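You operate a simulated robot arm through the tools that you are given. There is no shell and no other tool. Be economical: measure what you need, move in short steps, check, and stop when the job is done.

You are at the controls of a simulated two-armed robot. One attempt, no reset.

Task
Put the tip on the top of the pouch bench away on the top of the parts bench. Put the grease cup labelled "72" from the top of the pouch bench in the narrow tray. Put one of the brushes from the top of the parts bench in the purple bin. Put the wrap card on the top of the parts bench away on the top of the film bench. Stack the teal tub labelled "27" from the top of the parts bench on top of the teal tub labelled "59". Pick up the bag labelled "layer pellet" from the top of the pouch bench with one hand, pass it to the other hand and put it on the roller bed. Put the teal spanner on the shelf under the low bench. Turn the size knob to 30 g. Put the torn bag on the top shelf of the jar rack. Put the mug on the top of the parts bench away on the front of the sample bench. Take the funnel from the top of the parts bench and leave it on top of the order card there. Do these in any order. Set down upright: grease cup, mug.

Only the result counts: the job must be done as asked and must still hold three seconds after the hand-in. Knocking over, shifting, dropping, spilling or breaking anything else fails it.

Robot
Two 7-joint arms with three-finger grippers on one trunk, on a base that drives. Base frame: it is fixed to the floor where the robot stands at the start and does not move with it; the origin is under the middle of the robot, x ahead of it, y to its left, z up. Units: m, degrees, N and s.
The left shoulder is at the start at [0.07, 0.146, 1.162], the right one opposite. With the tool pointing down near the work surface each hand reaches from about 0.28 to 0.68 m from the robot's upright axis, wherever it stands, measured 20 degrees to its own side. Places, roughly: bag [1, 0, 1]; brush [2.5, 0, 0.75]; brush (9x4x5 cm) [2.8, 0.1, 0.8]; front of the sample bench (196x17 cm) [4.98, -3.08, 0.88]; funnel [2, 0, 0.75]; grease cup [0.75, 0, 0.75]; mug (7x11x9 cm) [2, 0.2, 0.8]; narrow tray (13x36 cm) [4.44, 1.2, 0.62]; order card [1.75, 0, 0.75]; purple bin (24x17x9 cm) [2.2, 0.1, 0.8]; roller bed (21x15 cm) [0.46, -3, 0.82]; shelf under the low bench [-1.4, -0.7, 0.2]; size knob [0.4, -0.2, 0.8]; teal spanner [0.75, 0, 0.75]; teal tub [2.5, 0, 0.75]; tip (3x4x3 cm) [0.6, 0, 0.8]; top of the film bench [-3.8, 3.6, 0.8]; top of the parts bench [2.5, -0.1, 0.8]; top shelf of the jar rack (38x24 cm) [3.74, -3.12, 1.4]; torn bag [0.5, 0.25, 1]; wrap card [2.75, 0, 0.75]. Payload 2.2 kg a hand.
The tool frame of a hand sits at the grasp point between the pads (the TCP): z along the fingers, y along the line on which they close. The tips reach 0.028 m beyond it. Largest opening 0.102 m; the body of the gripper starts 0.071 m behind the TCP.
Orientation is told as [roll, pitch, yaw] about the base's x, y, z axes, in that order, counted from this pose: with the fingers straight down and closing along the base's y, the tool's x points along the base's -x, its y along +y and its z along -z.

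Tools
- The arms move only by the tool send_rows. It takes "left_commands", "right_commands" or both (then of equal length, played together; a hand with none holds still); each is text: rows parted by semicolons, each of 6 numbers parted by spaces: the shift along the tool's x, y, z in mm, then the turn, a rotation vector about the tool's x, y, z in degrees. In form: tx ty tz rx ry rz; .... A call has 1 to 20 rows; each row shifts and turns the commanded pose from where the row before left it, along the tool's axes as they then stand. "left_jaw" and "right_jaw" are, for a hand that has rows, the finger opening in mm, from 0 to 102, set as the call begins (left out, the last holds). Rows are played at 5 a second. More than 0.05 m and 8.6 degrees between two rows, or a gripper value outside its range, and nothing of the call is played. A pose out of reach is approached as far as the arm can. The call stops where the force on the tool passes 40 N (or 10 N more than at its start, if that is more) or the arm is blocked; 0.2 s more then pass. The fingers move at their own pace and stop on an object; they squeeze with about 27 N. The grip force told is the motor's: it shows also when the fingers shut on nothing. Time passes only in rows, and 0.2 s behind the last, so rows that do not move let the fingers close. It gives the time, the measured TCP pose, the force on the tool (base axes), the opening and the grip force at its end, in the units of the frame above (readings bear some noise), with the torque about the TCP (base axes, N m) and any sound that the robot's microphone picked up, and new pictures: "pictures" is both (left out), scene, wrist or none (wrist: the cameras of the hands that moved).
- Cameras (640 x 400 px; columns grow to the right, rows downward): "scene" is now at [0.1363, -0.0076, 1.3836]; the picture's right is [-0.09, -1.00, 0.00], its down [-0.64, 0.06, -0.77] and it looks along [0.76, -0.07, -0.64] (base axes); focal length 258 px, centre (320, 200). "left" rides on the left gripper at [0.072, 0.038, -0.086] in its tool frame; the picture's right is [-0.46, 0.89, 0.00], its down [-0.60, -0.32, -0.73] and it looks along [-0.65, -0.34, 0.68] (tool axes); focal length 256 px, centre (320, 200). "right" rides on the right gripper at [0.069, 0.044, -0.086] in its tool frame; the picture's right is [-0.53, 0.85, 0.00], its down [-0.58, -0.36, -0.73] and it looks along [-0.62, -0.39, 0.68] (tool axes); focal length 256 px, centre (320, 200). There is no depth. A picture from a camera that has moved, and an enlarged one, comes with that camera's place and axes in the base frame and with its lens.
- lift_body(by): slides the trunk up (or, below 0, down) by that many m; the arms and the scene camera ride with it, the base frame stays. It gives what a move gives, with no picture.
- roll_base(legs): drives the robot by 1 to 6 legs, each [ahead, left, turn to the left] in m, m and degrees, along the robot's own axes; the way and the turn of a leg run together, so that a leg with both is an arc; at most 1.5 m and 180 degrees a leg. The arms and the cameras ride along, it lands a little off, and it stops where it bumps. It gives what a move gives, and a new picture of the scene camera.
- pan_tilt(pan, tilt): turns the head with the scene camera to pan (to the left, within 86 degrees either way) and tilt (down, from -29 to 69), counted from straight ahead of the robot. It gives what a move gives, and a new picture of the scene camera.
- zoom(camera, box): a new picture of the part [left, top, right, bottom] of that camera's present view, enlarged. It takes no simulated time.
- sign_off(): hands the job in; it is judged then, once.

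Go step by step. Nothing tells you exact positions but the pictures and the camera data: compare them with the known pose of the tool, close in by small moves and look again before you grip or let go. The budget is 546 turns and 360 pictures, counting those below and the enlarged ones. Unless the task says otherwise, let go and move clear before handing in, and close with one line.

The tools are called after "Call:" as a command line: name --argument value ..., lists and objects as JSON in quotes. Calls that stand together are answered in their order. send_rows: Moves the arms, as the interface text tells. Its arguments: {"type":"object","properties":{"left_commands":{"type":"string"},"left_jaw":{"type":"number"},"right_commands":{"type":"string"},"right_jaw":{"type":"number"},"pictures":{"type":"string","enum":["both","scene","wrist","none"]}},"required":[]} The other tools are called the same way: lift_body (by) slides the trunk up or down; roll_base (legs) drives the base; pan_tilt (pan, tilt) turns the head that bears the scene camera; zoom (camera, box) takes an enlarged picture of a part of a camera's view; sign_off () hands the job in.

At the start:

```text
time_s: 0.0
left_ee_pos: [0.5254, 0.1926, 1.1422]
left_tcp_rot: [0.0, 0.0, 0.0]
left_force: [-0.3, -0.2, -0.4]
left_ft_torque: [-0.01, 0.02, -0.01]
left_opening: 0.102
left_finger_force: 0.0
right_ee_pos: [0.5368, -0.2181, 1.1072]
right_tcp_rot: [0.0, 0.0, -0.1]
right_force: [-0.7, 0.3, -0.2]
right_ft_torque: [-0.01, 0.01, 0.0]
right_opening: 0.102
right_finger_force: 0.0
trunk travel left (down, up): [-0.7, 0.24]
robot x, y, heading: [-0.0024, -0.003, -0.2]
head pan, tilt: [-5.3, 39.8]
```

scene: 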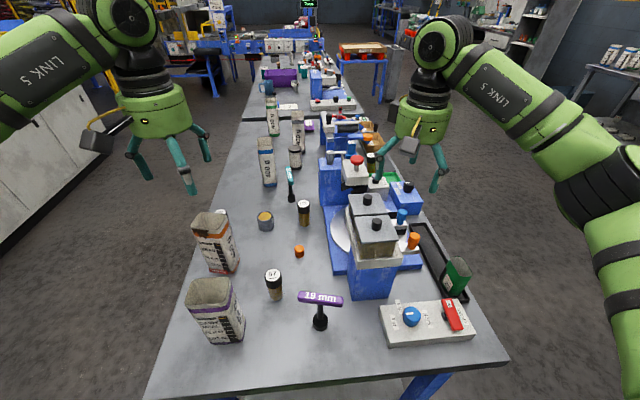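
right: 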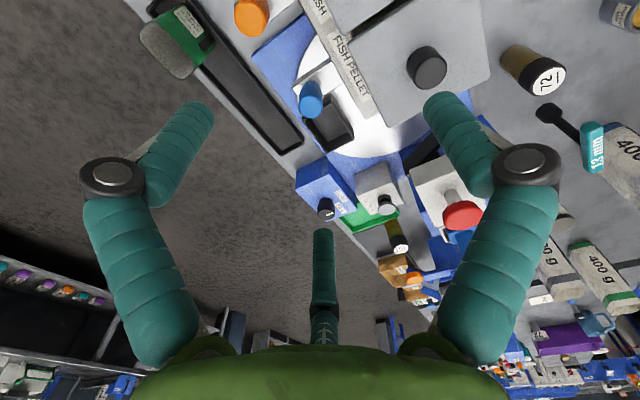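
left: 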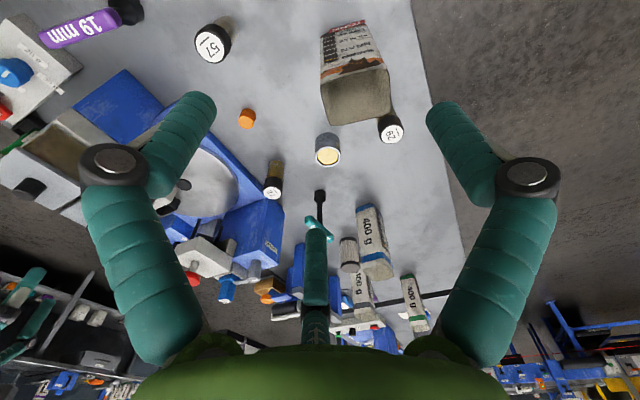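

I see the pouch bench ahead, with bags on the left, grease cups, an orange tip, spanners, a machine and a knob box on the right. I'll zoom in on the near parts first.

Call:
zoom --camera "scene" --box '[160, 180, 400, 350]'

Call:
zoom --camera "scene" --box '[220, 60, 420, 190]'

Call:
zoom --camera "scene" --box '[320, 220, 520, 360]'

```text
2.35 times, centred on (280, 265) of scene
camera zoom: at [0.1363, -0.0076, 1.3836], right [-0.09, -1.0, 0.0], down [-0.64, 0.06, -0.77], along [0.76, -0.07, -0.64], focal length 606 px, centre (414, 47)
```

zoom: 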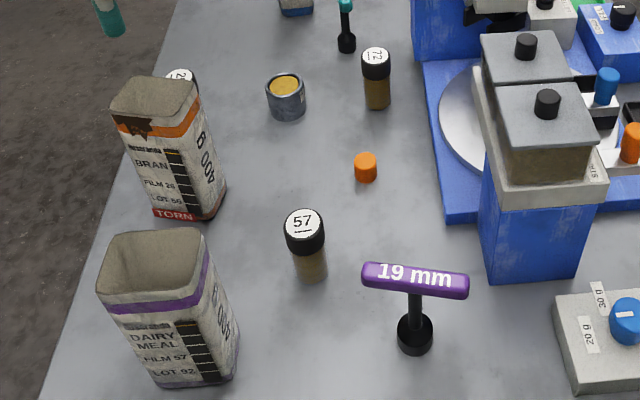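

```text
3.08 times, centred on (320, 125) of scene
camera zoom: at [0.1363, -0.0076, 1.3836], right [-0.09, -1.0, 0.0], down [-0.64, 0.06, -0.77], along [0.76, -0.07, -0.64], focal length 793 px, centre (320, 431)
```

zoom: 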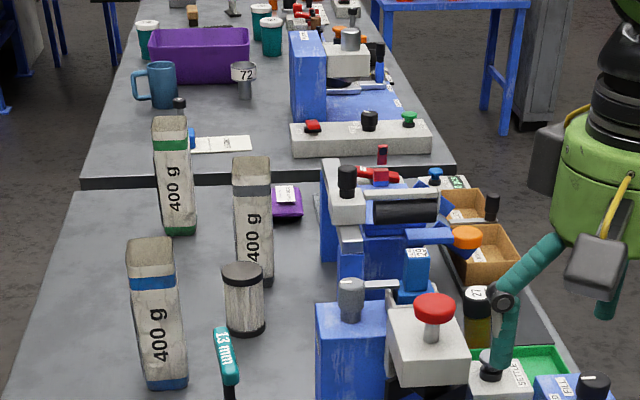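

```text
2.86 times, centred on (420, 290) of scene
camera zoom: at [0.1363, -0.0076, 1.3836], right [-0.09, -1.0, 0.0], down [-0.64, 0.06, -0.77], along [0.76, -0.07, -0.64], focal length 736 px, centre (34, -57)
```

zoom: 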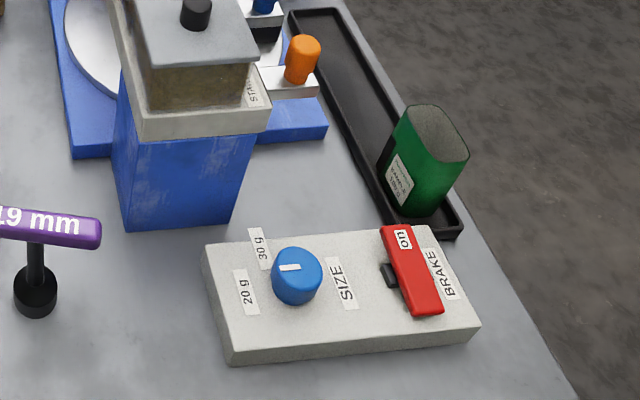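

The knob box sits at about (0.40, -0.24) and the knob seems to point to 20 g now. I'll bring the right hand above it for a closer look.

Call:
send_rows --right_commands "28 -4 30 0 0 0;28 -4 30 0 0 0;28 -4 30 0 0 0;28 -4 30 0 0 0;25 -4 30 0 0 0;0 0 20 0 0 0" --pictures "both"

Call:
zoom --camera "scene" --box '[360, 270, 480, 345]'

```text
time_s: 0.9
left_ee_pos: [0.5237, 0.1922, 1.1443]
left_tcp_rot: [-0.1, -0.1, 0.0]
left_force: [-0.8, -0.6, -0.5]
left_ft_torque: [0.01, -0.01, 0.01]
left_opening: 0.1022
left_finger_force: 0.1
right_ee_pos: [0.4567, -0.2262, 1.0266]
right_tcp_rot: [1.4, -2.2, -0.2]
right_force: [-2.5, 2.5, 9.6]
right_ft_torque: [0.57, 0.05, 0.19]
right_opening: 0.1031
right_finger_force: 0.0
trunk travel left (down, up): [-0.7, 0.24]
robot x, y, heading: [-0.0019, 0.0009, 0.1]
head pan, tilt: [-5.3, 39.8]
stopped in row 4 (right hand): the force on the tool passed its limit at 59 N (the readings are from after the stop); the commanded pose is now the measured one
camera scene: at [0.134, -0.007, 1.3839], right [-0.09, -1.0, 0.0], down [-0.64, 0.06, -0.77], along [0.77, -0.07, -0.64], focal length 258 px, centre (320, 200)
camera right: at [0.3842, -0.184, 1.1116], right [0.54, 0.84, 0.04], down [0.55, -0.38, 0.74], along [0.64, -0.38, -0.67], focal length 256 px, centre (320, 200)
```

scene: 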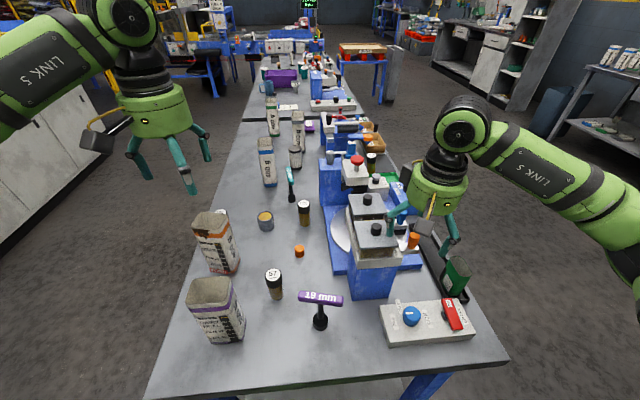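
right: 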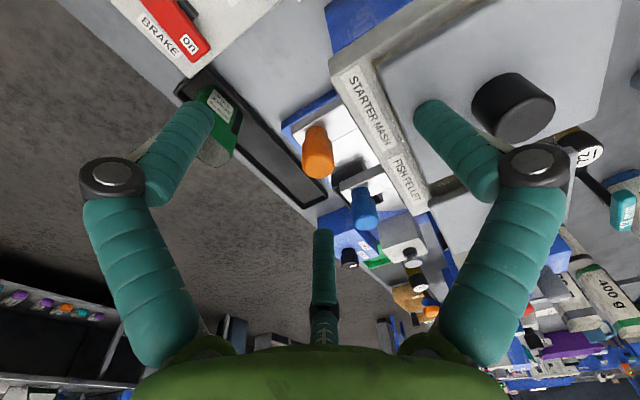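

```text
5.33 times, centred on (420, 308) of scene
camera zoom: at [0.134, -0.007, 1.3839], right [-0.09, -1.0, 0.0], down [-0.64, 0.06, -0.77], along [0.77, -0.07, -0.64], focal length 1374 px, centre (-213, -373)
```

zoom: 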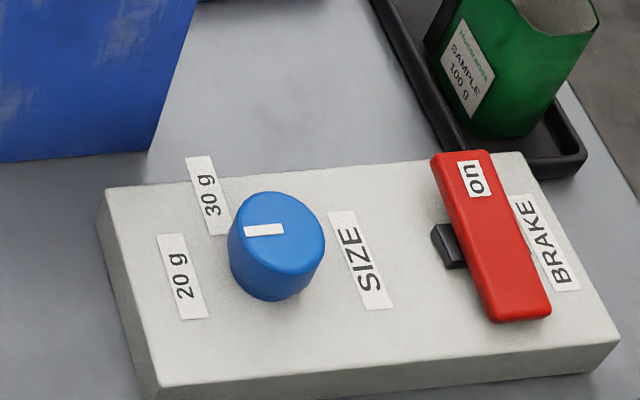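

The right hand touched the tall hopper on the way down, so I'll back straight up and then toward the robot, and check that the hopper stayed put.

Call:
send_rows --right_commands "0 0 -30 0 0 0;0 0 -30 0 0 0;30 0 0 0 0 0;30 0 0 0 0 0" --pictures "none"

Call:
zoom --camera "scene" --box '[320, 180, 440, 255]'

```text
time_s: 1.9
left_ee_pos: [0.5245, 0.1917, 1.1432]
left_tcp_rot: [0.0, 0.0, 0.0]
left_force: [-0.6, -0.1, 0.0]
left_ft_torque: [0.0, -0.03, -0.03]
left_opening: 0.1021
left_finger_force: 0.1
right_ee_pos: [0.3934, -0.2273, 1.0829]
right_tcp_rot: [1.4, -2.0, -0.4]
right_force: [0.3, -0.7, 0.0]
right_ft_torque: [-0.01, -0.02, 0.0]
right_opening: 0.102
right_finger_force: 0.1
trunk travel left (down, up): [-0.7, 0.24]
robot x, y, heading: [0.0024, 0.0002, -0.1]
head pan, tilt: [-5.3, 39.8]
```

```text
5.33 times, centred on (380, 218) of scene
camera zoom: at [0.1351, -0.0078, 1.3837], right [-0.09, -1.0, 0.0], down [-0.64, 0.06, -0.77], along [0.77, -0.07, -0.64], focal length 1374 px, centre (0, 107)
```

zoom: 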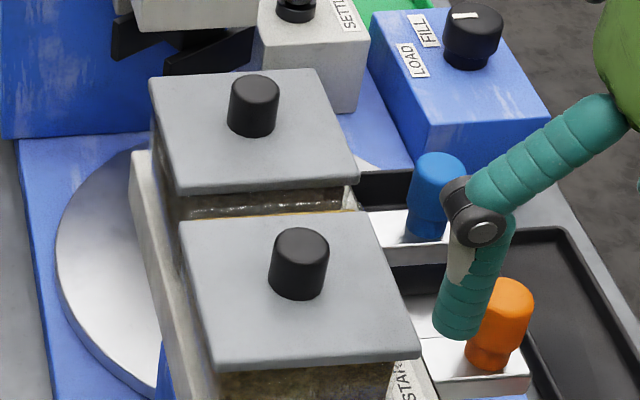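

The front lid slid about 12 mm toward the robot, so I'll put it back by its black knob before going on. First the right hand goes above that knob.

Call:
send_rows --right_commands "0 0 -10 1.4 2 -0.4;-30 25 0 0 0 0;-30 25 0 0 0 0;-30 24 0 0 0 0;0 0 0 0 0 0" --right_jaw 60 --pictures "both"

Call:
zoom --camera "scene" --box '[320, 180, 440, 255]'

```text
time_s: 3.1
left_ee_pos: [0.5241, 0.1917, 1.1429]
left_tcp_rot: [0.0, 0.0, -0.1]
left_force: [-0.7, 0.2, 0.3]
left_ft_torque: [0.0, 0.01, 0.02]
left_opening: 0.1022
left_finger_force: 0.0
right_ee_pos: [0.4859, -0.1536, 1.0932]
right_tcp_rot: [-0.1, 0.0, 0.1]
right_force: [-0.2, 0.1, 1.0]
right_ft_torque: [0.03, -0.02, -0.03]
right_opening: 0.06
right_finger_force: 0.0
trunk travel left (down, up): [-0.7, 0.24]
robot x, y, heading: [-0.0002, -0.0003, -0.2]
head pan, tilt: [-5.3, 39.8]
camera scene: at [0.136, -0.0083, 1.3836], right [-0.09, -1.0, 0.0], down [-0.64, 0.06, -0.77], along [0.77, -0.07, -0.64], focal length 258 px, centre (320, 200)
camera right: at [0.4166, -0.1107, 1.1802], right [0.53, 0.85, 0.0], down [0.58, -0.36, 0.73], along [0.62, -0.39, -0.68], focal length 256 px, centre (320, 200)
```

scene: 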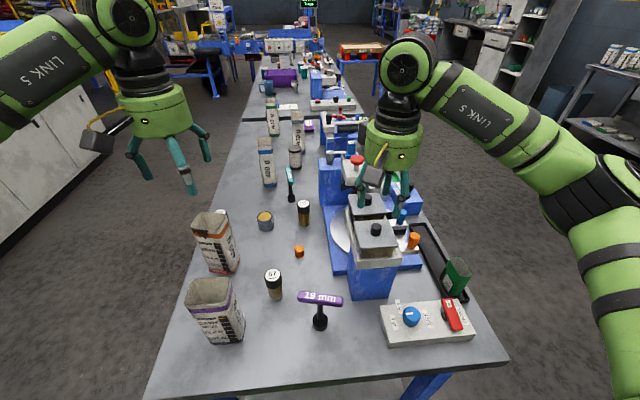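
right: 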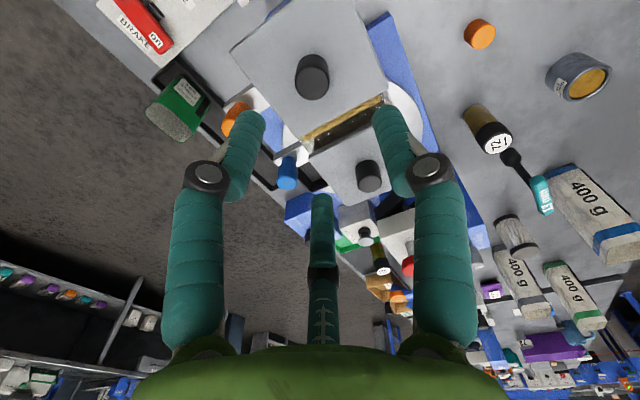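

```text
5.33 times, centred on (380, 218) of scene
camera zoom: at [0.136, -0.0083, 1.3836], right [-0.09, -1.0, 0.0], down [-0.64, 0.06, -0.77], along [0.77, -0.07, -0.64], focal length 1374 px, centre (0, 107)
```

zoom: 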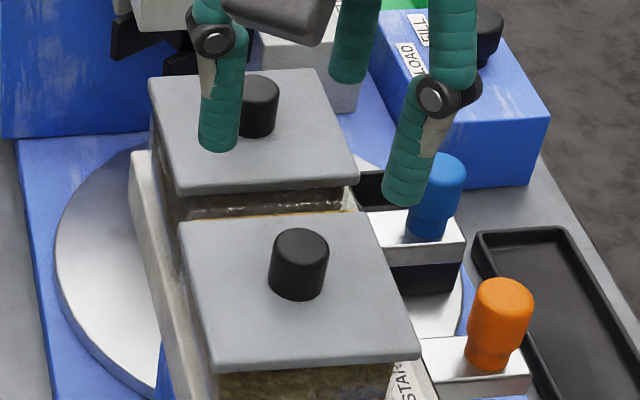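

The lid's knob is at about (0.470, -0.148, top 1.03). I'll lower onto it and grip.

Call:
send_rows --right_commands "16 6 0 0 0 0;0 0 25 0 0 0;0 0 24 0 0 0;0 0 0 0 0 0" --pictures "none"

Call:
zoom --camera "scene" --box '[320, 180, 440, 255]'

```text
time_s: 4.1
left_ee_pos: [0.5248, 0.1919, 1.1439]
left_tcp_rot: [0.0, 0.0, 0.1]
left_force: [0.7, 0.6, 0.5]
left_ft_torque: [-0.06, -0.03, -0.01]
left_opening: 0.1018
left_finger_force: 0.0
right_ee_pos: [0.4709, -0.1491, 1.0443]
right_tcp_rot: [-0.2, 0.1, 0.1]
right_force: [1.1, 0.5, -0.3]
right_ft_torque: [0.03, -0.04, 0.0]
right_opening: 0.0597
right_finger_force: 0.0
trunk travel left (down, up): [-0.7, 0.24]
robot x, y, heading: [0.0059, 0.0005, -0.1]
head pan, tilt: [-5.3, 39.8]
```

```text
5.33 times, centred on (380, 218) of scene
camera zoom: at [0.136, -0.0072, 1.3837], right [-0.09, -1.0, 0.0], down [-0.64, 0.06, -0.77], along [0.77, -0.07, -0.64], focal length 1374 px, centre (0, 107)
```

zoom: 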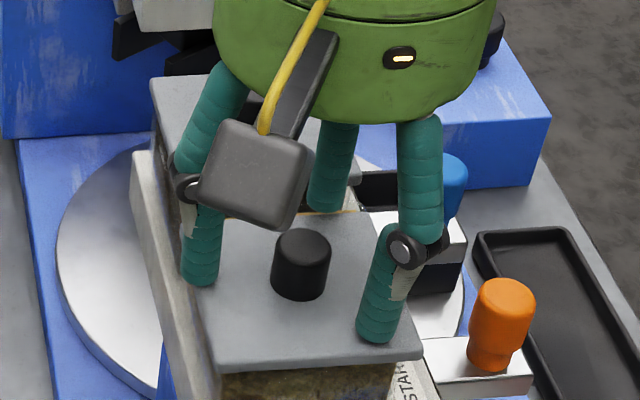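

The fingers straddle the knob. I'll nudge forward, close and push the lid back by about 10 mm.

Call:
send_rows --right_commands "-4 0 4 0 0 0;0 0 0 0 0 0;0 0 0 0 0 0;0 0 0 0 0 0" --right_jaw 10 --pictures "none"

Call:
zoom --camera "scene" --box '[320, 180, 440, 255]'

```text
time_s: 5.1
left_ee_pos: [0.5215, 0.1926, 1.1445]
left_tcp_rot: [0.0, -0.1, -0.1]
left_force: [-0.2, -1.2, -0.1]
left_ft_torque: [0.06, -0.03, 0.01]
left_opening: 0.1016
left_finger_force: 0.0
right_ee_pos: [0.4726, -0.1482, 1.042]
right_tcp_rot: [-0.2, -0.4, 0.1]
right_force: [1.1, -2.8, 26.1]
right_ft_torque: [-0.01, 0.12, 0.08]
right_opening: 0.0193
right_finger_force: 27.4
trunk travel left (down, up): [-0.7, 0.24]
robot x, y, heading: [-0.0016, 0.0015, 0.2]
head pan, tilt: [-5.3, 39.8]
```

```text
5.33 times, centred on (380, 218) of scene
camera zoom: at [0.1327, -0.0071, 1.3842], right [-0.09, -1.0, 0.0], down [-0.64, 0.06, -0.77], along [0.77, -0.07, -0.64], focal length 1374 px, centre (0, 107)
```

zoom: 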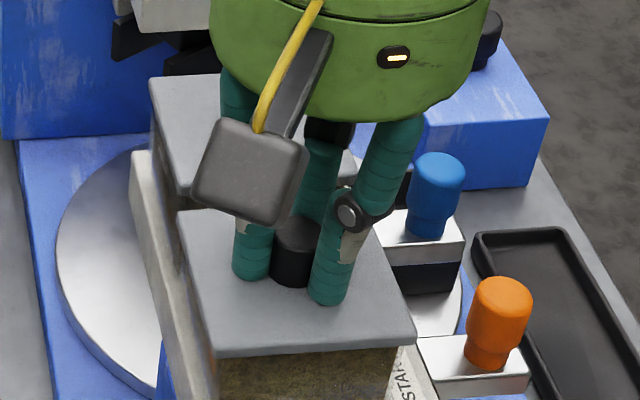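

Gripped, but pressing lightly on the lid, so I'll ease up 2 mm and push it 9 mm forward.

Call:
send_rows --right_commands "0 0 -2 0 0 0;-4 0 0 0 0 0;-4 0 0 0 0 0;0 0 0 0 0 0" --pictures "none"

Call:
zoom --camera "scene" --box '[320, 180, 440, 255]'

```text
time_s: 6.1
left_ee_pos: [0.5215, 0.1925, 1.1434]
left_tcp_rot: [-0.1, -0.3, 0.0]
left_force: [0.1, -0.6, -0.7]
left_ft_torque: [0.02, 0.01, -0.03]
left_opening: 0.1019
left_finger_force: 0.1
right_ee_pos: [0.4792, -0.1468, 1.0421]
right_tcp_rot: [-0.3, 0.0, 0.1]
right_force: [-5.4, 1.4, 15.0]
right_ft_torque: [0.04, 0.17, 0.0]
right_opening: 0.0189
right_finger_force: 26.9
trunk travel left (down, up): [-0.7, 0.24]
robot x, y, heading: [-0.001, -0.0005, 0.0]
head pan, tilt: [-5.3, 39.8]
```

```text
5.33 times, centred on (380, 218) of scene
camera zoom: at [0.1328, -0.0067, 1.3839], right [-0.09, -1.0, 0.0], down [-0.64, 0.06, -0.77], along [0.77, -0.07, -0.64], focal length 1374 px, centre (0, 107)
```

zoom: 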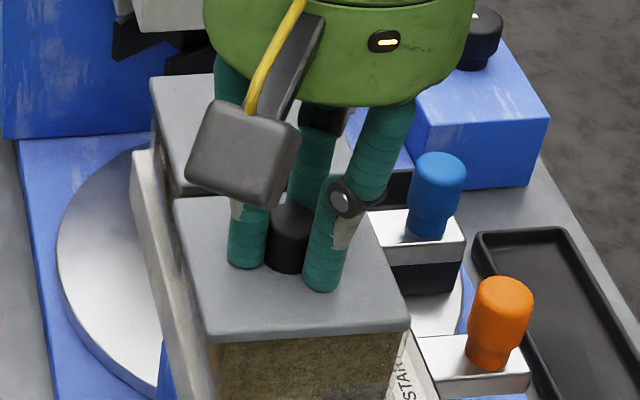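

The lid is nearly back in place. I'll push 3 mm more, let go and rise clear.

Call:
send_rows --right_commands "-4 0 0 0 0 0;0 0 0 0 0 0" --pictures "none"

Call:
send_rows --right_commands "0 0 0 0 0 0;0 0 -1 0 0 0;0 0 -30 0 0 0;0 0 -30 0 0 0;40 -15 -10 0 0 0;40 -30 0 0 0 0;30 -40 0 0 0 0" --right_jaw 60 --pictures "scene"

Call:
zoom --camera "scene" --box '[144, 180, 416, 350]'

```text
time_s: 6.7
left_ee_pos: [0.523, 0.1932, 1.1433]
left_tcp_rot: [-0.1, -0.1, 0.0]
left_force: [0.1, -0.2, 0.3]
left_ft_torque: [-0.01, 0.0, 0.04]
left_opening: 0.102
left_finger_force: 0.1
right_ee_pos: [0.4836, -0.148, 1.0424]
right_tcp_rot: [0.0, -0.1, 0.1]
right_force: [-5.2, 1.1, 12.5]
right_ft_torque: [0.07, 0.18, 0.02]
right_opening: 0.0187
right_finger_force: 27.0
trunk travel left (down, up): [-0.7, 0.24]
robot x, y, heading: [-0.0019, 0.0028, -0.0]
head pan, tilt: [-5.3, 39.8]
```

```text
time_s: 8.3
left_ee_pos: [0.5235, 0.1902, 1.143]
left_tcp_rot: [0.0, -0.1, 0.0]
left_force: [0.1, 0.1, 0.3]
left_ft_torque: [0.01, -0.04, 0.01]
left_opening: 0.1023
left_finger_force: 0.1
right_ee_pos: [0.3748, -0.2333, 1.1131]
right_tcp_rot: [0.0, -0.1, 0.1]
right_force: [-0.1, -1.1, 0.0]
right_ft_torque: [0.04, -0.05, 0.0]
right_opening: 0.0599
right_finger_force: 0.1
trunk travel left (down, up): [-0.7, 0.24]
robot x, y, heading: [-0.0013, -0.0003, 0.1]
head pan, tilt: [-5.3, 39.8]
camera scene: at [0.1345, -0.0098, 1.3838], right [-0.09, -1.0, 0.0], down [-0.64, 0.06, -0.77], along [0.77, -0.07, -0.64], focal length 258 px, centre (320, 200)
```

scene: 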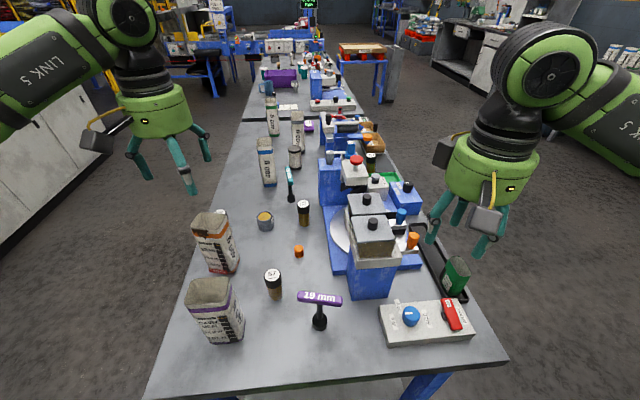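

```text
2.35 times, centred on (280, 265) of scene
camera zoom: at [0.1345, -0.0098, 1.3838], right [-0.09, -1.0, 0.0], down [-0.64, 0.06, -0.77], along [0.77, -0.07, -0.64], focal length 606 px, centre (414, 47)
```

zoom: 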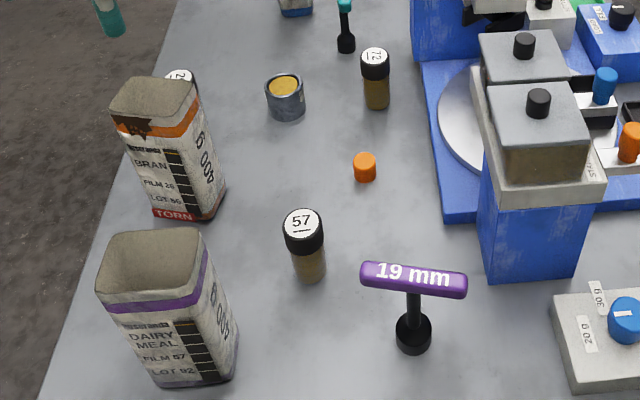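

The lid is back to within a few millimetres. Next I lower the right hand over the size knob at about (0.392, -0.239) for a close look at its mark.

Call:
send_rows --right_commands "-9 -3 0 0 0 0;-8 -3 0 0 0 0;0 0 50 0 0 0;0 0 50 0 0 0;0 0 50 0 0 0;0 0 0 0 0 0" --pictures "both"

Call:
zoom --camera "right" --box '[220, 0, 420, 125]'

```text
time_s: 9.7
left_ee_pos: [0.524, 0.1927, 1.1425]
left_tcp_rot: [0.0, 0.0, 0.0]
left_force: [-0.6, 0.3, 0.0]
left_ft_torque: [0.01, -0.01, 0.01]
left_opening: 0.1019
left_finger_force: 0.0
right_ee_pos: [0.3906, -0.2384, 0.9604]
right_tcp_rot: [-0.1, 0.0, 0.1]
right_force: [0.0, 0.7, 0.0]
right_ft_torque: [-0.04, -0.02, 0.04]
right_opening: 0.0599
right_finger_force: 0.1
trunk travel left (down, up): [-0.7, 0.24]
robot x, y, heading: [-0.0025, -0.0017, 0.0]
head pan, tilt: [-5.3, 39.8]
camera scene: at [0.1365, -0.0073, 1.3836], right [-0.09, -1.0, 0.0], down [-0.64, 0.06, -0.77], along [0.76, -0.07, -0.64], focal length 258 px, centre (320, 200)
camera right: at [0.3218, -0.1957, 1.0469], right [0.53, 0.85, 0.0], down [0.58, -0.36, 0.73], along [0.62, -0.39, -0.68], focal length 256 px, centre (320, 200)
```

scene: 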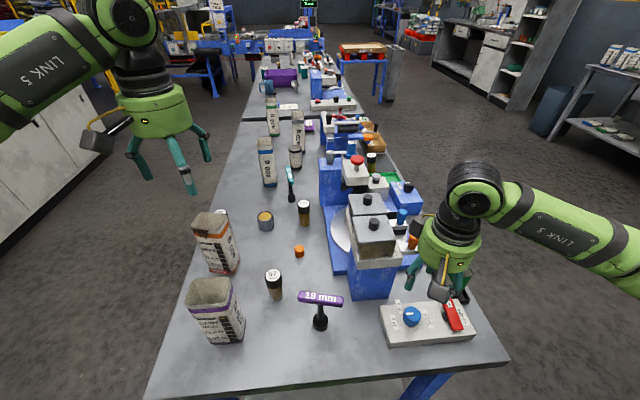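
right: 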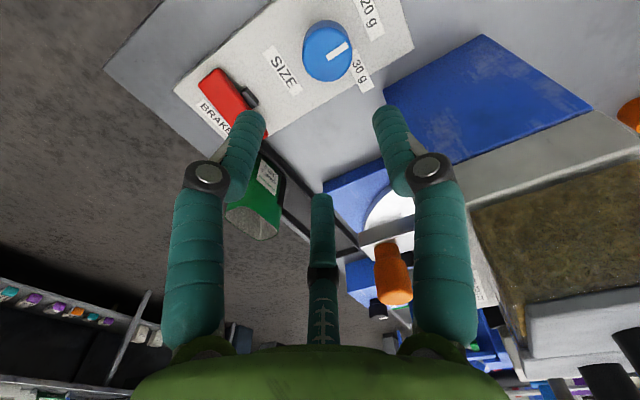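

```text
3.20 times, centred on (320, 62) of right
camera zoom: at [0.3218, -0.1957, 1.0469], right [0.53, 0.85, 0.0], down [0.58, -0.36, 0.73], along [0.62, -0.39, -0.68], focal length 819 px, centre (320, 640)
```

zoom: 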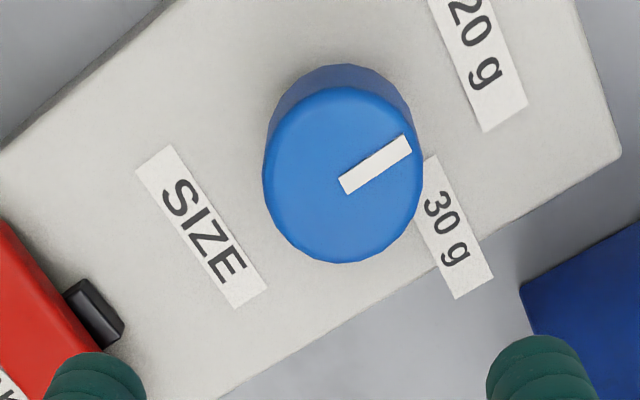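

The mark points exactly at 20 g (+y), and 30 g lies 60° clockwise of it. I'll come down with open fingers around the knob at (0.386, -0.232).

Call:
send_rows --right_commands "5 6 35 0 0 0;0 0 40 0 0 0;0 0 38 0 0 0;0 0 0 0 0 0" --right_jaw 80 --pictures "wrist"

Call:
zoom --camera "scene" --box '[360, 240, 480, 345]'

```text
time_s: 10.4
left_ee_pos: [0.5248, 0.1922, 1.1435]
left_tcp_rot: [0.0, -0.1, 0.1]
left_force: [-0.4, 0.2, -0.3]
left_ft_torque: [-0.01, 0.01, 0.02]
left_opening: 0.1019
left_finger_force: 0.0
right_ee_pos: [0.3902, -0.2318, 0.8745]
right_tcp_rot: [0.1, -0.8, 0.2]
right_force: [-6.9, -2.8, 7.5]
right_ft_torque: [0.56, -1.2, 0.03]
right_opening: 0.0802
right_finger_force: 0.1
trunk travel left (down, up): [-0.7, 0.24]
robot x, y, heading: [0.0001, 0.002, 0.1]
head pan, tilt: [-5.3, 39.8]
stopped in row 3 (right hand): the force on the tool passed its limit at 53 N (the readings are from after the stop); the commanded pose is now the measured one
camera right: at [0.3187, -0.1893, 0.9605], right [0.53, 0.85, 0.01], down [0.57, -0.36, 0.74], along [0.63, -0.39, -0.67], focal length 256 px, centre (320, 200)
```

right: 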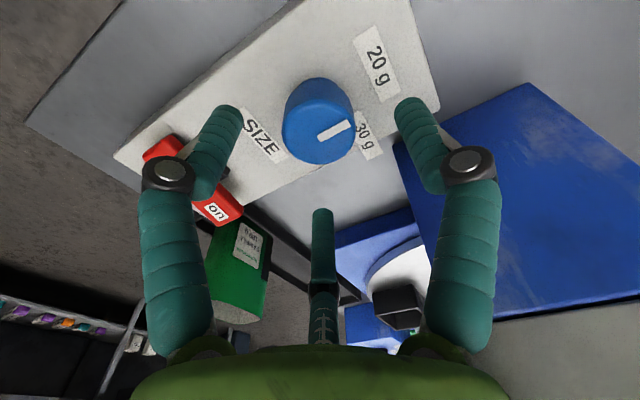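

```text
3.81 times, centred on (420, 292) of scene
camera zoom: at [0.1344, -0.008, 1.3838], right [-0.09, -1.0, 0.0], down [-0.64, 0.06, -0.77], along [0.77, -0.07, -0.64], focal length 982 px, centre (-61, -152)
```

zoom: 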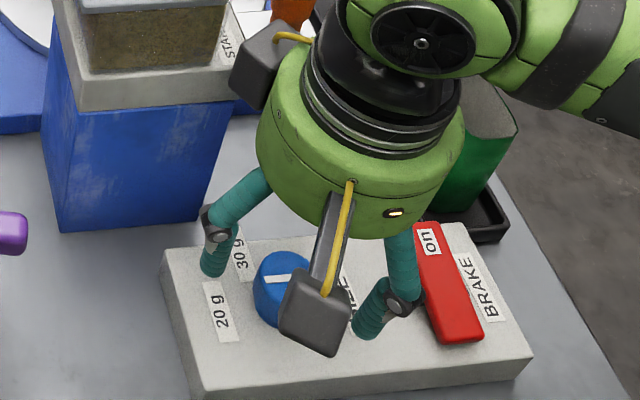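

The hand's side box met the hopper rim, so I'll back up and turn the hand 90° to keep the box on the robot's side.

Call:
send_rows --right_commands "6 0 -40 0 0.8 0;0 0 -40 0 0 0;0 0 0 0 0 -8.5;0 0 0 0 0 -8.5;0 0 0 0 0 -8.5;0 0 0 0 0 -8.5;0 0 0 0 0 -8.5;0 0 0 0 0 -8.5;0 0 0 0 0 -8.5;0 0 0 0 0 -8.5;0 0 0 0 0 -8.5;0 0 0 0 0 -8.5;0 0 0 0 0 -5;0 0 0 0 0 0" --right_jaw 72 --pictures "both"

Call:
zoom --camera "scene" --box '[320, 180, 440, 255]'

```text
time_s: 13.4
left_ee_pos: [0.5253, 0.1932, 1.1424]
left_tcp_rot: [0.0, 0.1, 0.0]
left_force: [-0.3, 0.1, 0.2]
left_ft_torque: [-0.02, 0.05, -0.01]
left_opening: 0.1022
left_finger_force: 0.1
right_ee_pos: [0.3391, -0.1703, 0.9825]
right_tcp_rot: [0.9, -0.6, 73.9]
right_force: [-0.2, 0.4, 0.4]
right_ft_torque: [0.02, 0.04, 0.01]
right_opening: 0.0721
right_finger_force: 0.1
right hand out of reach, approached as far as the arm can: row 9, 10, 11, 12, 13
trunk travel left (down, up): [-0.7, 0.24]
robot x, y, heading: [-0.0013, -0.004, -0.2]
head pan, tilt: [-5.3, 39.8]
camera scene: at [0.1375, -0.0068, 1.3835], right [-0.09, -1.0, 0.0], down [-0.64, 0.06, -0.77], along [0.76, -0.07, -0.64], focal length 258 px, centre (320, 200)
camera right: at [0.2788, -0.2258, 1.0691], right [-0.66, 0.75, 0.02], down [0.52, 0.44, 0.73], along [0.54, 0.5, -0.68], focal length 256 px, centre (320, 200)
```

scene: 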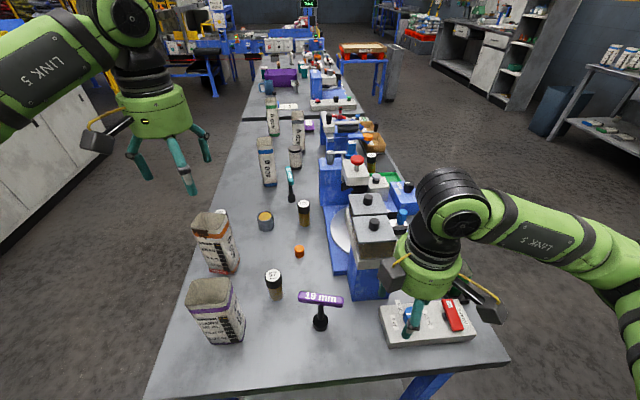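
right: 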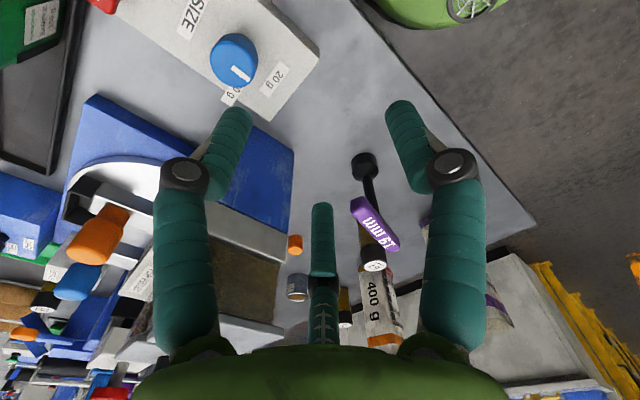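

```text
5.33 times, centred on (380, 218) of scene
camera zoom: at [0.1375, -0.0068, 1.3835], right [-0.09, -1.0, 0.0], down [-0.64, 0.06, -0.77], along [0.76, -0.07, -0.64], focal length 1374 px, centre (0, 107)
```

zoom: 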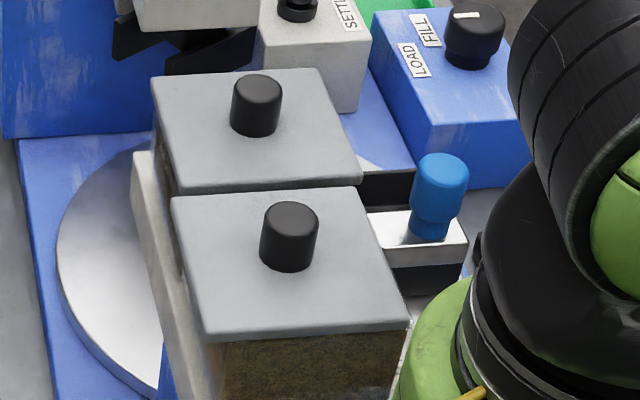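

Past about 55° of yaw the arm runs out of reach, so I'll use 48° and turn the knob in two bites. I turn back to 48° now.

Call:
send_rows --right_commands "0 0 0 0 0 8.4;0 0 0 0 0 8.4;0 0 0 0 0 8.4;0 0 0 0 0 8.4;0 0 0 0 0 8.4;0 0 0 0 0 0" --pictures "wrist"

```text
time_s: 14.8
left_ee_pos: [0.5255, 0.1921, 1.1421]
left_tcp_rot: [-0.1, 0.2, -0.1]
left_force: [0.5, 0.4, -0.9]
left_ft_torque: [-0.03, -0.02, 0.04]
left_opening: 0.1022
left_finger_force: 0.1
right_ee_pos: [0.3395, -0.1697, 0.9826]
right_tcp_rot: [1.1, 0.0, 31.8]
right_force: [1.3, 0.6, 0.5]
right_ft_torque: [0.01, 0.0, 0.0]
right_opening: 0.0722
right_finger_force: 0.1
trunk travel left (down, up): [-0.7, 0.24]
robot x, y, heading: [-0.0005, 0.0013, 0.1]
head pan, tilt: [-5.3, 39.8]
camera right: at [0.2574, -0.1707, 1.07], right [0.01, 1.0, 0.02], down [0.69, -0.02, 0.72], along [0.72, 0.0, -0.69], focal length 256 px, centre (320, 200)
```

right: 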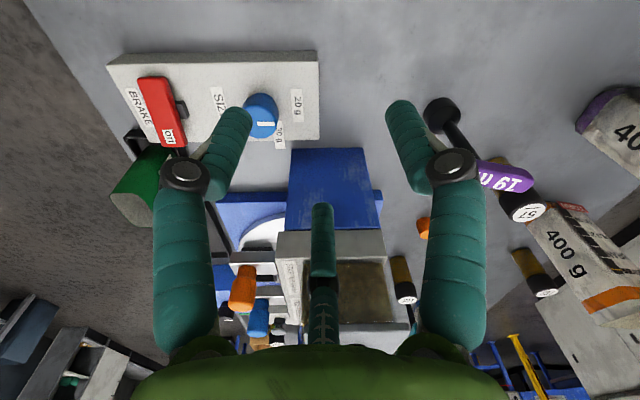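

The commanded pose resets to the measured one. I'll go back over the knob at (0.386, -0.232) with yaw 46°.

Call:
send_rows --right_commands "-3.3 -38.7 0 0 0 0;-3.3 -38.7 0 0 0 0;0 0 0 0 0 -7;0 0 0 0 0 -7;0 0 20 0 0 0;0 0 0 0 0 0" --pictures "both"

```text
time_s: 16.2
left_ee_pos: [0.5248, 0.1925, 1.142]
left_tcp_rot: [0.0, 0.1, 0.0]
left_force: [-0.4, 0.9, 0.4]
left_ft_torque: [-0.01, 0.01, 0.0]
left_opening: 0.102
left_finger_force: 0.0
right_ee_pos: [0.3855, -0.2325, 0.9605]
right_tcp_rot: [1.1, -0.3, 46.0]
right_force: [0.5, 0.6, 0.2]
right_ft_torque: [0.0, -0.01, 0.02]
right_opening: 0.0719
right_finger_force: 0.1
trunk travel left (down, up): [-0.7, 0.24]
robot x, y, heading: [-0.0069, -0.0001, -0.1]
head pan, tilt: [-5.3, 39.8]
camera scene: at [0.1364, -0.0074, 1.3836], right [-0.09, -1.0, 0.0], down [-0.64, 0.06, -0.77], along [0.76, -0.07, -0.64], focal length 258 px, centre (320, 200)
camera right: at [0.3058, -0.2531, 1.0487], right [-0.24, 0.97, 0.02], down [0.67, 0.15, 0.73], along [0.7, 0.18, -0.69], focal length 256 px, centre (320, 200)
```

scene: 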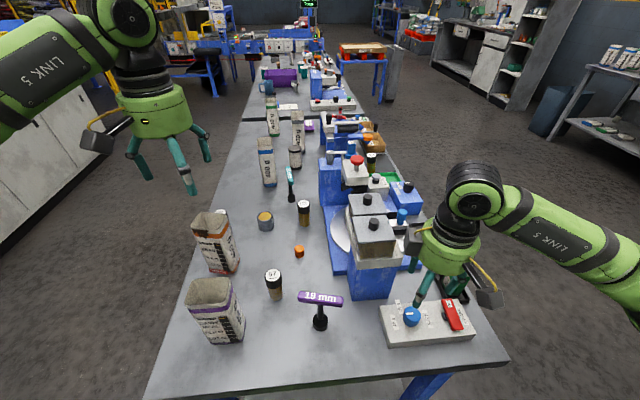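
right: 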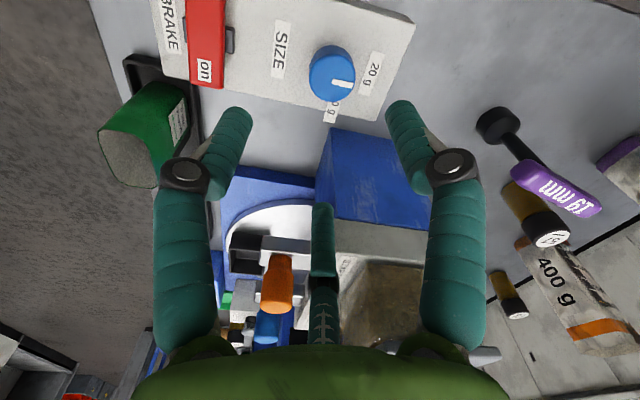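

Comparing the three views puts the knob's top centre at about (0.377, -0.223, 0.855). I'll shift there and descend to grip height.

Call:
send_rows --right_commands "-1 12.7 30 0 0 0;0 0 30 0 0 0;0 0 15 0 0 0;0 0 13 0 0 0;0 0 0 0 0 0" --pictures "wrist"

Call:
zoom --camera "scene" --box '[360, 240, 480, 345]'

```text
time_s: 17.4
left_ee_pos: [0.5261, 0.1923, 1.1411]
left_tcp_rot: [0.0, 0.1, -0.1]
left_force: [-0.2, 0.5, 0.0]
left_ft_torque: [0.02, -0.01, 0.02]
left_opening: 0.1022
left_finger_force: 0.0
right_ee_pos: [0.3748, -0.2213, 0.8721]
right_tcp_rot: [1.0, -0.3, 45.9]
right_force: [0.1, 0.4, 0.5]
right_ft_torque: [0.0, -0.01, 0.0]
right_opening: 0.0716
right_finger_force: 0.0
trunk travel left (down, up): [-0.7, 0.24]
robot x, y, heading: [-0.0026, 0.0017, 0.1]
head pan, tilt: [-5.3, 39.8]
camera right: at [0.2962, -0.2425, 0.9602], right [-0.23, 0.97, 0.02], down [0.67, 0.15, 0.73], along [0.7, 0.18, -0.69], focal length 256 px, centre (320, 200)
```

right: 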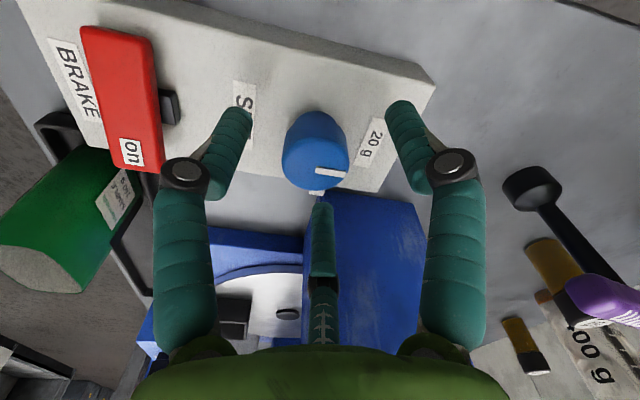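

```text
3.81 times, centred on (420, 292) of scene
camera zoom: at [0.1365, -0.0077, 1.3836], right [-0.09, -1.0, 0.0], down [-0.64, 0.06, -0.77], along [0.76, -0.07, -0.64], focal length 982 px, centre (-61, -152)
```

zoom: 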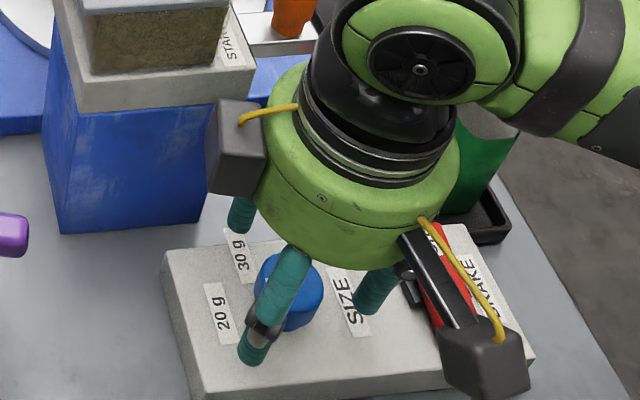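

The knob is centred between the fingers. I'll go 12 mm lower and close.

Call:
send_rows --right_commands "-3 0 6 0 0 0;0 0 6 0 0 0;0 0 0 0 0 0" --pictures "none"

Call:
send_rows --right_commands "0 0 0 0 0 0;0 0 0 0 0 0;0 0 0 0 0 0" --right_jaw 20 --pictures "wrist"

```text
time_s: 18.2
left_ee_pos: [0.525, 0.1918, 1.1417]
left_tcp_rot: [0.0, 0.0, 0.1]
left_force: [-0.1, 0.6, -0.3]
left_ft_torque: [0.0, 0.01, 0.0]
left_opening: 0.1022
left_finger_force: 0.0
right_ee_pos: [0.3763, -0.2192, 0.8603]
right_tcp_rot: [1.1, -0.3, 46.0]
right_force: [-0.4, -0.1, 0.2]
right_ft_torque: [0.01, 0.0, -0.03]
right_opening: 0.0719
right_finger_force: 0.0
trunk travel left (down, up): [-0.7, 0.24]
robot x, y, heading: [0.0012, -0.0001, -0.0]
head pan, tilt: [-5.3, 39.8]
```

```text
time_s: 19.0
left_ee_pos: [0.5239, 0.1897, 1.144]
left_tcp_rot: [0.2, 0.0, 0.0]
left_force: [0.5, 0.4, -0.1]
left_ft_torque: [0.02, -0.03, -0.03]
left_opening: 0.102
left_finger_force: 0.1
right_ee_pos: [0.3767, -0.2233, 0.8607]
right_tcp_rot: [0.9, -0.1, 45.7]
right_force: [-3.5, -20.1, 7.8]
right_ft_torque: [-0.66, -0.13, 0.01]
right_opening: 0.0343
right_finger_force: 45.4
trunk travel left (down, up): [-0.7, 0.24]
robot x, y, heading: [0.0025, -0.0024, -0.1]
head pan, tilt: [-5.3, 39.8]
camera right: at [0.2973, -0.2437, 0.9485], right [-0.23, 0.97, 0.01], down [0.67, 0.15, 0.73], along [0.7, 0.18, -0.69], focal length 256 px, centre (320, 200)
```

right: 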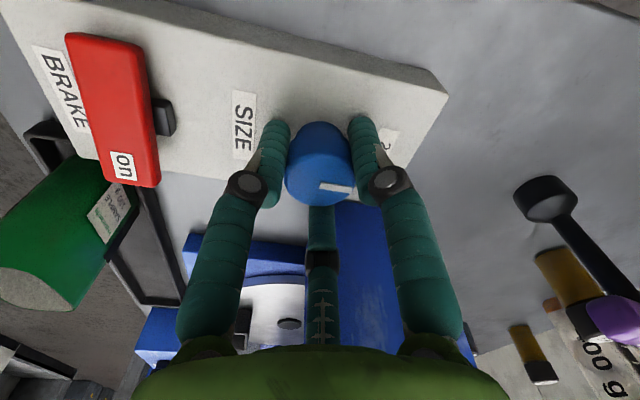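

The knob is gripped, so now the first 28° clockwise.

Call:
send_rows --right_commands "2.5 -2.5 0 0 0 0;0 0 0 0 0 7;0 0 0 0 0 7;0 0 0 0 0 7;0 0 0 0 0 7;0 0 0 0 0 0" --pictures "wrist"

```text
time_s: 20.4
left_ee_pos: [0.5237, 0.1919, 1.1424]
left_tcp_rot: [0.1, 0.0, 0.1]
left_force: [-0.6, 0.2, 0.6]
left_ft_torque: [0.0, 0.02, 0.0]
left_opening: 0.1023
left_finger_force: 0.0
right_ee_pos: [0.3759, -0.2233, 0.8611]
right_tcp_rot: [1.1, 0.3, 17.9]
right_force: [-7.3, -7.7, 1.0]
right_ft_torque: [-0.61, 0.09, -0.02]
right_opening: 0.0337
right_finger_force: 45.0
trunk travel left (down, up): [-0.7, 0.24]
robot x, y, heading: [0.0031, -0.0007, 0.1]
head pan, tilt: [-5.3, 39.8]
camera right: at [0.2974, -0.2052, 0.9491], right [0.25, 0.97, 0.01], down [0.67, -0.18, 0.72], along [0.7, -0.17, -0.69], focal length 256 px, centre (320, 200)
```

right: 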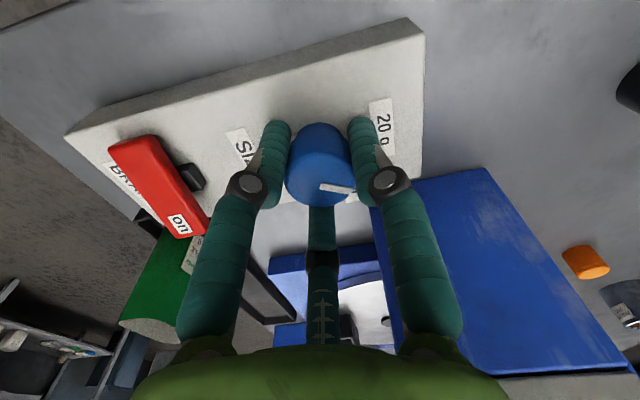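

The knob follows the hand, so I open, turn back, regrip and turn the other half.

Call:
send_rows --right_commands "0 0 0 0 0 0;0 0 0 0 0 0;0 0 0 0 0 -7.5;0 0 0 0 0 -7.5;0 0 0 0 0 -7.5;0 0 0 0 0 -7.5;0 0 0 0 0 0" --right_jaw 60 --pictures "none"

Call:
send_rows --right_commands "0 0 0 0 0 0;0 0 0 0 0 0;0 0 0 0 0 0" --right_jaw 20 --pictures "none"

Call:
send_rows --right_commands "0 0 0 0 0 8;0 0 0 0 0 8;0 0 0 0 0 8;0 0 0 0 0 8;0 0 0 0 0 0" --pictures "wrist"

```text
time_s: 22.0
left_ee_pos: [0.5247, 0.192, 1.1415]
left_tcp_rot: [-0.1, 0.1, 0.0]
left_force: [-0.4, 1.1, 1.1]
left_ft_torque: [0.01, 0.02, 0.04]
left_opening: 0.1021
left_finger_force: 0.1
right_ee_pos: [0.3783, -0.2221, 0.8602]
right_tcp_rot: [1.1, -0.3, 48.0]
right_force: [-0.3, -0.6, 0.6]
right_ft_torque: [-0.01, 0.02, 0.01]
right_opening: 0.0601
right_finger_force: 0.1
trunk travel left (down, up): [-0.7, 0.24]
robot x, y, heading: [-0.0, 0.0012, -0.1]
head pan, tilt: [-5.3, 39.8]
```

```text
time_s: 22.8
left_ee_pos: [0.5225, 0.1906, 1.144]
left_tcp_rot: [0.0, -0.1, -0.1]
left_force: [0.2, 0.0, 0.5]
left_ft_torque: [0.03, 0.02, 0.04]
left_opening: 0.1021
left_finger_force: 0.0
right_ee_pos: [0.377, -0.2245, 0.8606]
right_tcp_rot: [1.1, -0.3, 47.8]
right_force: [-10.4, -7.8, 3.2]
right_ft_torque: [-0.73, 0.61, 0.01]
right_opening: 0.0332
right_finger_force: 44.8
trunk travel left (down, up): [-0.7, 0.24]
robot x, y, heading: [0.0015, -0.0004, 0.0]
head pan, tilt: [-5.3, 39.8]
```

```text
time_s: 24.0
left_ee_pos: [0.5235, 0.1903, 1.1434]
left_tcp_rot: [0.2, -0.1, -0.1]
left_force: [-0.8, -0.1, 0.1]
left_ft_torque: [-0.01, -0.03, 0.02]
left_opening: 0.1017
left_finger_force: 0.2
right_ee_pos: [0.3758, -0.2231, 0.8614]
right_tcp_rot: [1.1, 0.3, 15.8]
right_force: [-14.1, -9.8, -5.7]
right_ft_torque: [-0.02, -0.07, -0.02]
right_opening: 0.0333
right_finger_force: 44.6
trunk travel left (down, up): [-0.7, 0.24]
robot x, y, heading: [0.0016, -0.0034, 0.1]
head pan, tilt: [-5.3, 39.8]
camera right: at [0.2979, -0.2025, 0.9491], right [0.28, 0.96, 0.01], down [0.66, -0.21, 0.72], along [0.69, -0.2, -0.69], focal length 256 px, centre (320, 200)
```

right: 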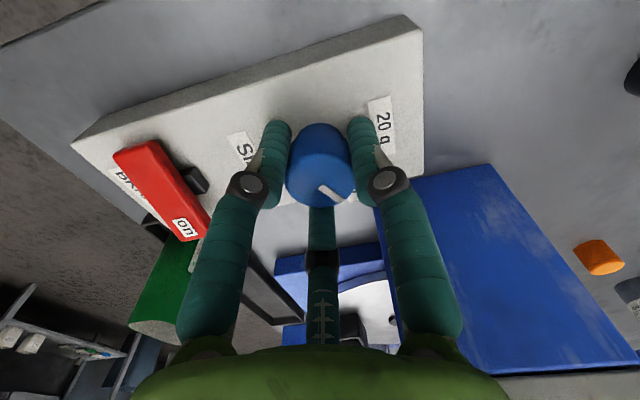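

The second half-turn is done. I'll release, rise clear and check the mark.

Call:
send_rows --right_commands "0 0 0 0 0 0;0 0 0 0 0 0;3 0 -30 0 0 0;0 0 -40 0 0 0;0 0 -40 0 0 0;0 0 -40 0 0 0;0 0 -40 0 0 0;0 0 -40 0 0 0" --right_jaw 75 --pictures "none"

Call:
zoom --camera "scene" --box '[360, 270, 480, 345]'

Call:
zoom --camera "right" --box '[200, 0, 440, 150]'

```text
time_s: 25.8
left_ee_pos: [0.5244, 0.1923, 1.1422]
left_tcp_rot: [0.0, 0.0, 0.0]
left_force: [-0.1, -0.1, 0.0]
left_ft_torque: [-0.03, -0.01, 0.01]
left_opening: 0.1021
left_finger_force: 0.1
right_ee_pos: [0.3779, -0.2248, 1.0945]
right_tcp_rot: [0.9, 0.3, 15.9]
right_force: [0.6, -0.3, 0.5]
right_ft_torque: [-0.02, -0.02, -0.01]
right_opening: 0.0748
right_finger_force: 0.1
trunk travel left (down, up): [-0.7, 0.24]
robot x, y, heading: [0.0017, -0.0027, 0.0]
head pan, tilt: [-5.3, 39.8]
```

```text
5.33 times, centred on (420, 308) of scene
camera zoom: at [0.1356, -0.007, 1.3836], right [-0.09, -1.0, 0.0], down [-0.64, 0.06, -0.77], along [0.77, -0.07, -0.64], focal length 1374 px, centre (-213, -373)
```

zoom: 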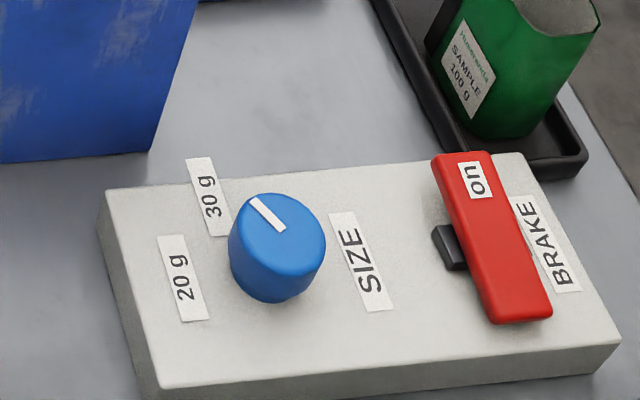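

```text
2.67 times, centred on (320, 75) of right
camera zoom: at [0.2993, -0.2029, 1.1818], right [0.28, 0.96, 0.01], down [0.66, -0.2, 0.72], along [0.69, -0.2, -0.69], focal length 683 px, centre (320, 533)
```

zoom: 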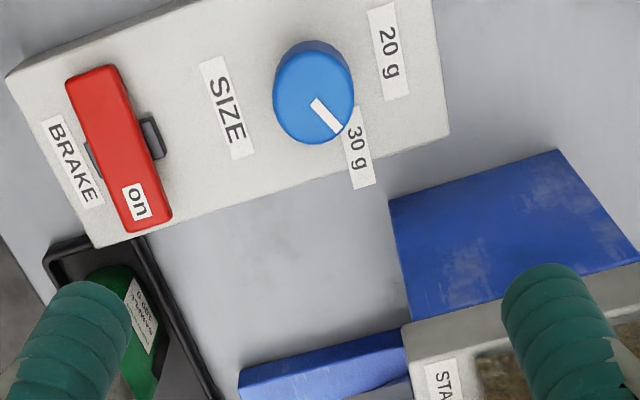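

The size knob now points at 30 g (about 63°, label at about 63°). Next I drive around to the left side of the pouch bench to look at the bags and cups from there.

Call:
roll_base --legs '[[0, 0.95, 0], [0.85, 0, 0], [0, 0, -90]]'

```text
time_s: 38.7
left_ee_pos: [1.0347, 0.4239, 1.1421]
left_tcp_rot: [0.0, 0.1, -90.4]
left_force: [0.0, -0.2, 0.3]
left_ft_torque: [-0.02, -0.04, -0.03]
left_opening: 0.1018
left_finger_force: 0.1
right_ee_pos: [0.6201, 0.5745, 1.0929]
right_tcp_rot: [1.0, 0.3, -74.6]
right_force: [0.6, 0.4, -0.7]
right_ft_torque: [-0.01, -0.02, -0.02]
right_opening: 0.0747
right_finger_force: 0.1
trunk travel left (down, up): [-0.7, 0.24]
robot x, y, heading: [0.8464, 0.9482, -90.5]
head pan, tilt: [-5.3, 39.8]
camera scene: at [0.8398, 0.8159, 1.3836], right [-0.99, 0.1, 0.0], down [0.06, 0.64, -0.77], along [-0.08, -0.76, -0.64], focal length 258 px, centre (320, 200)
```

scene: 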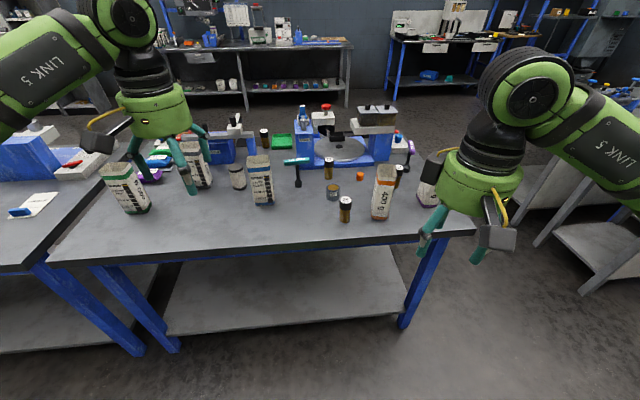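

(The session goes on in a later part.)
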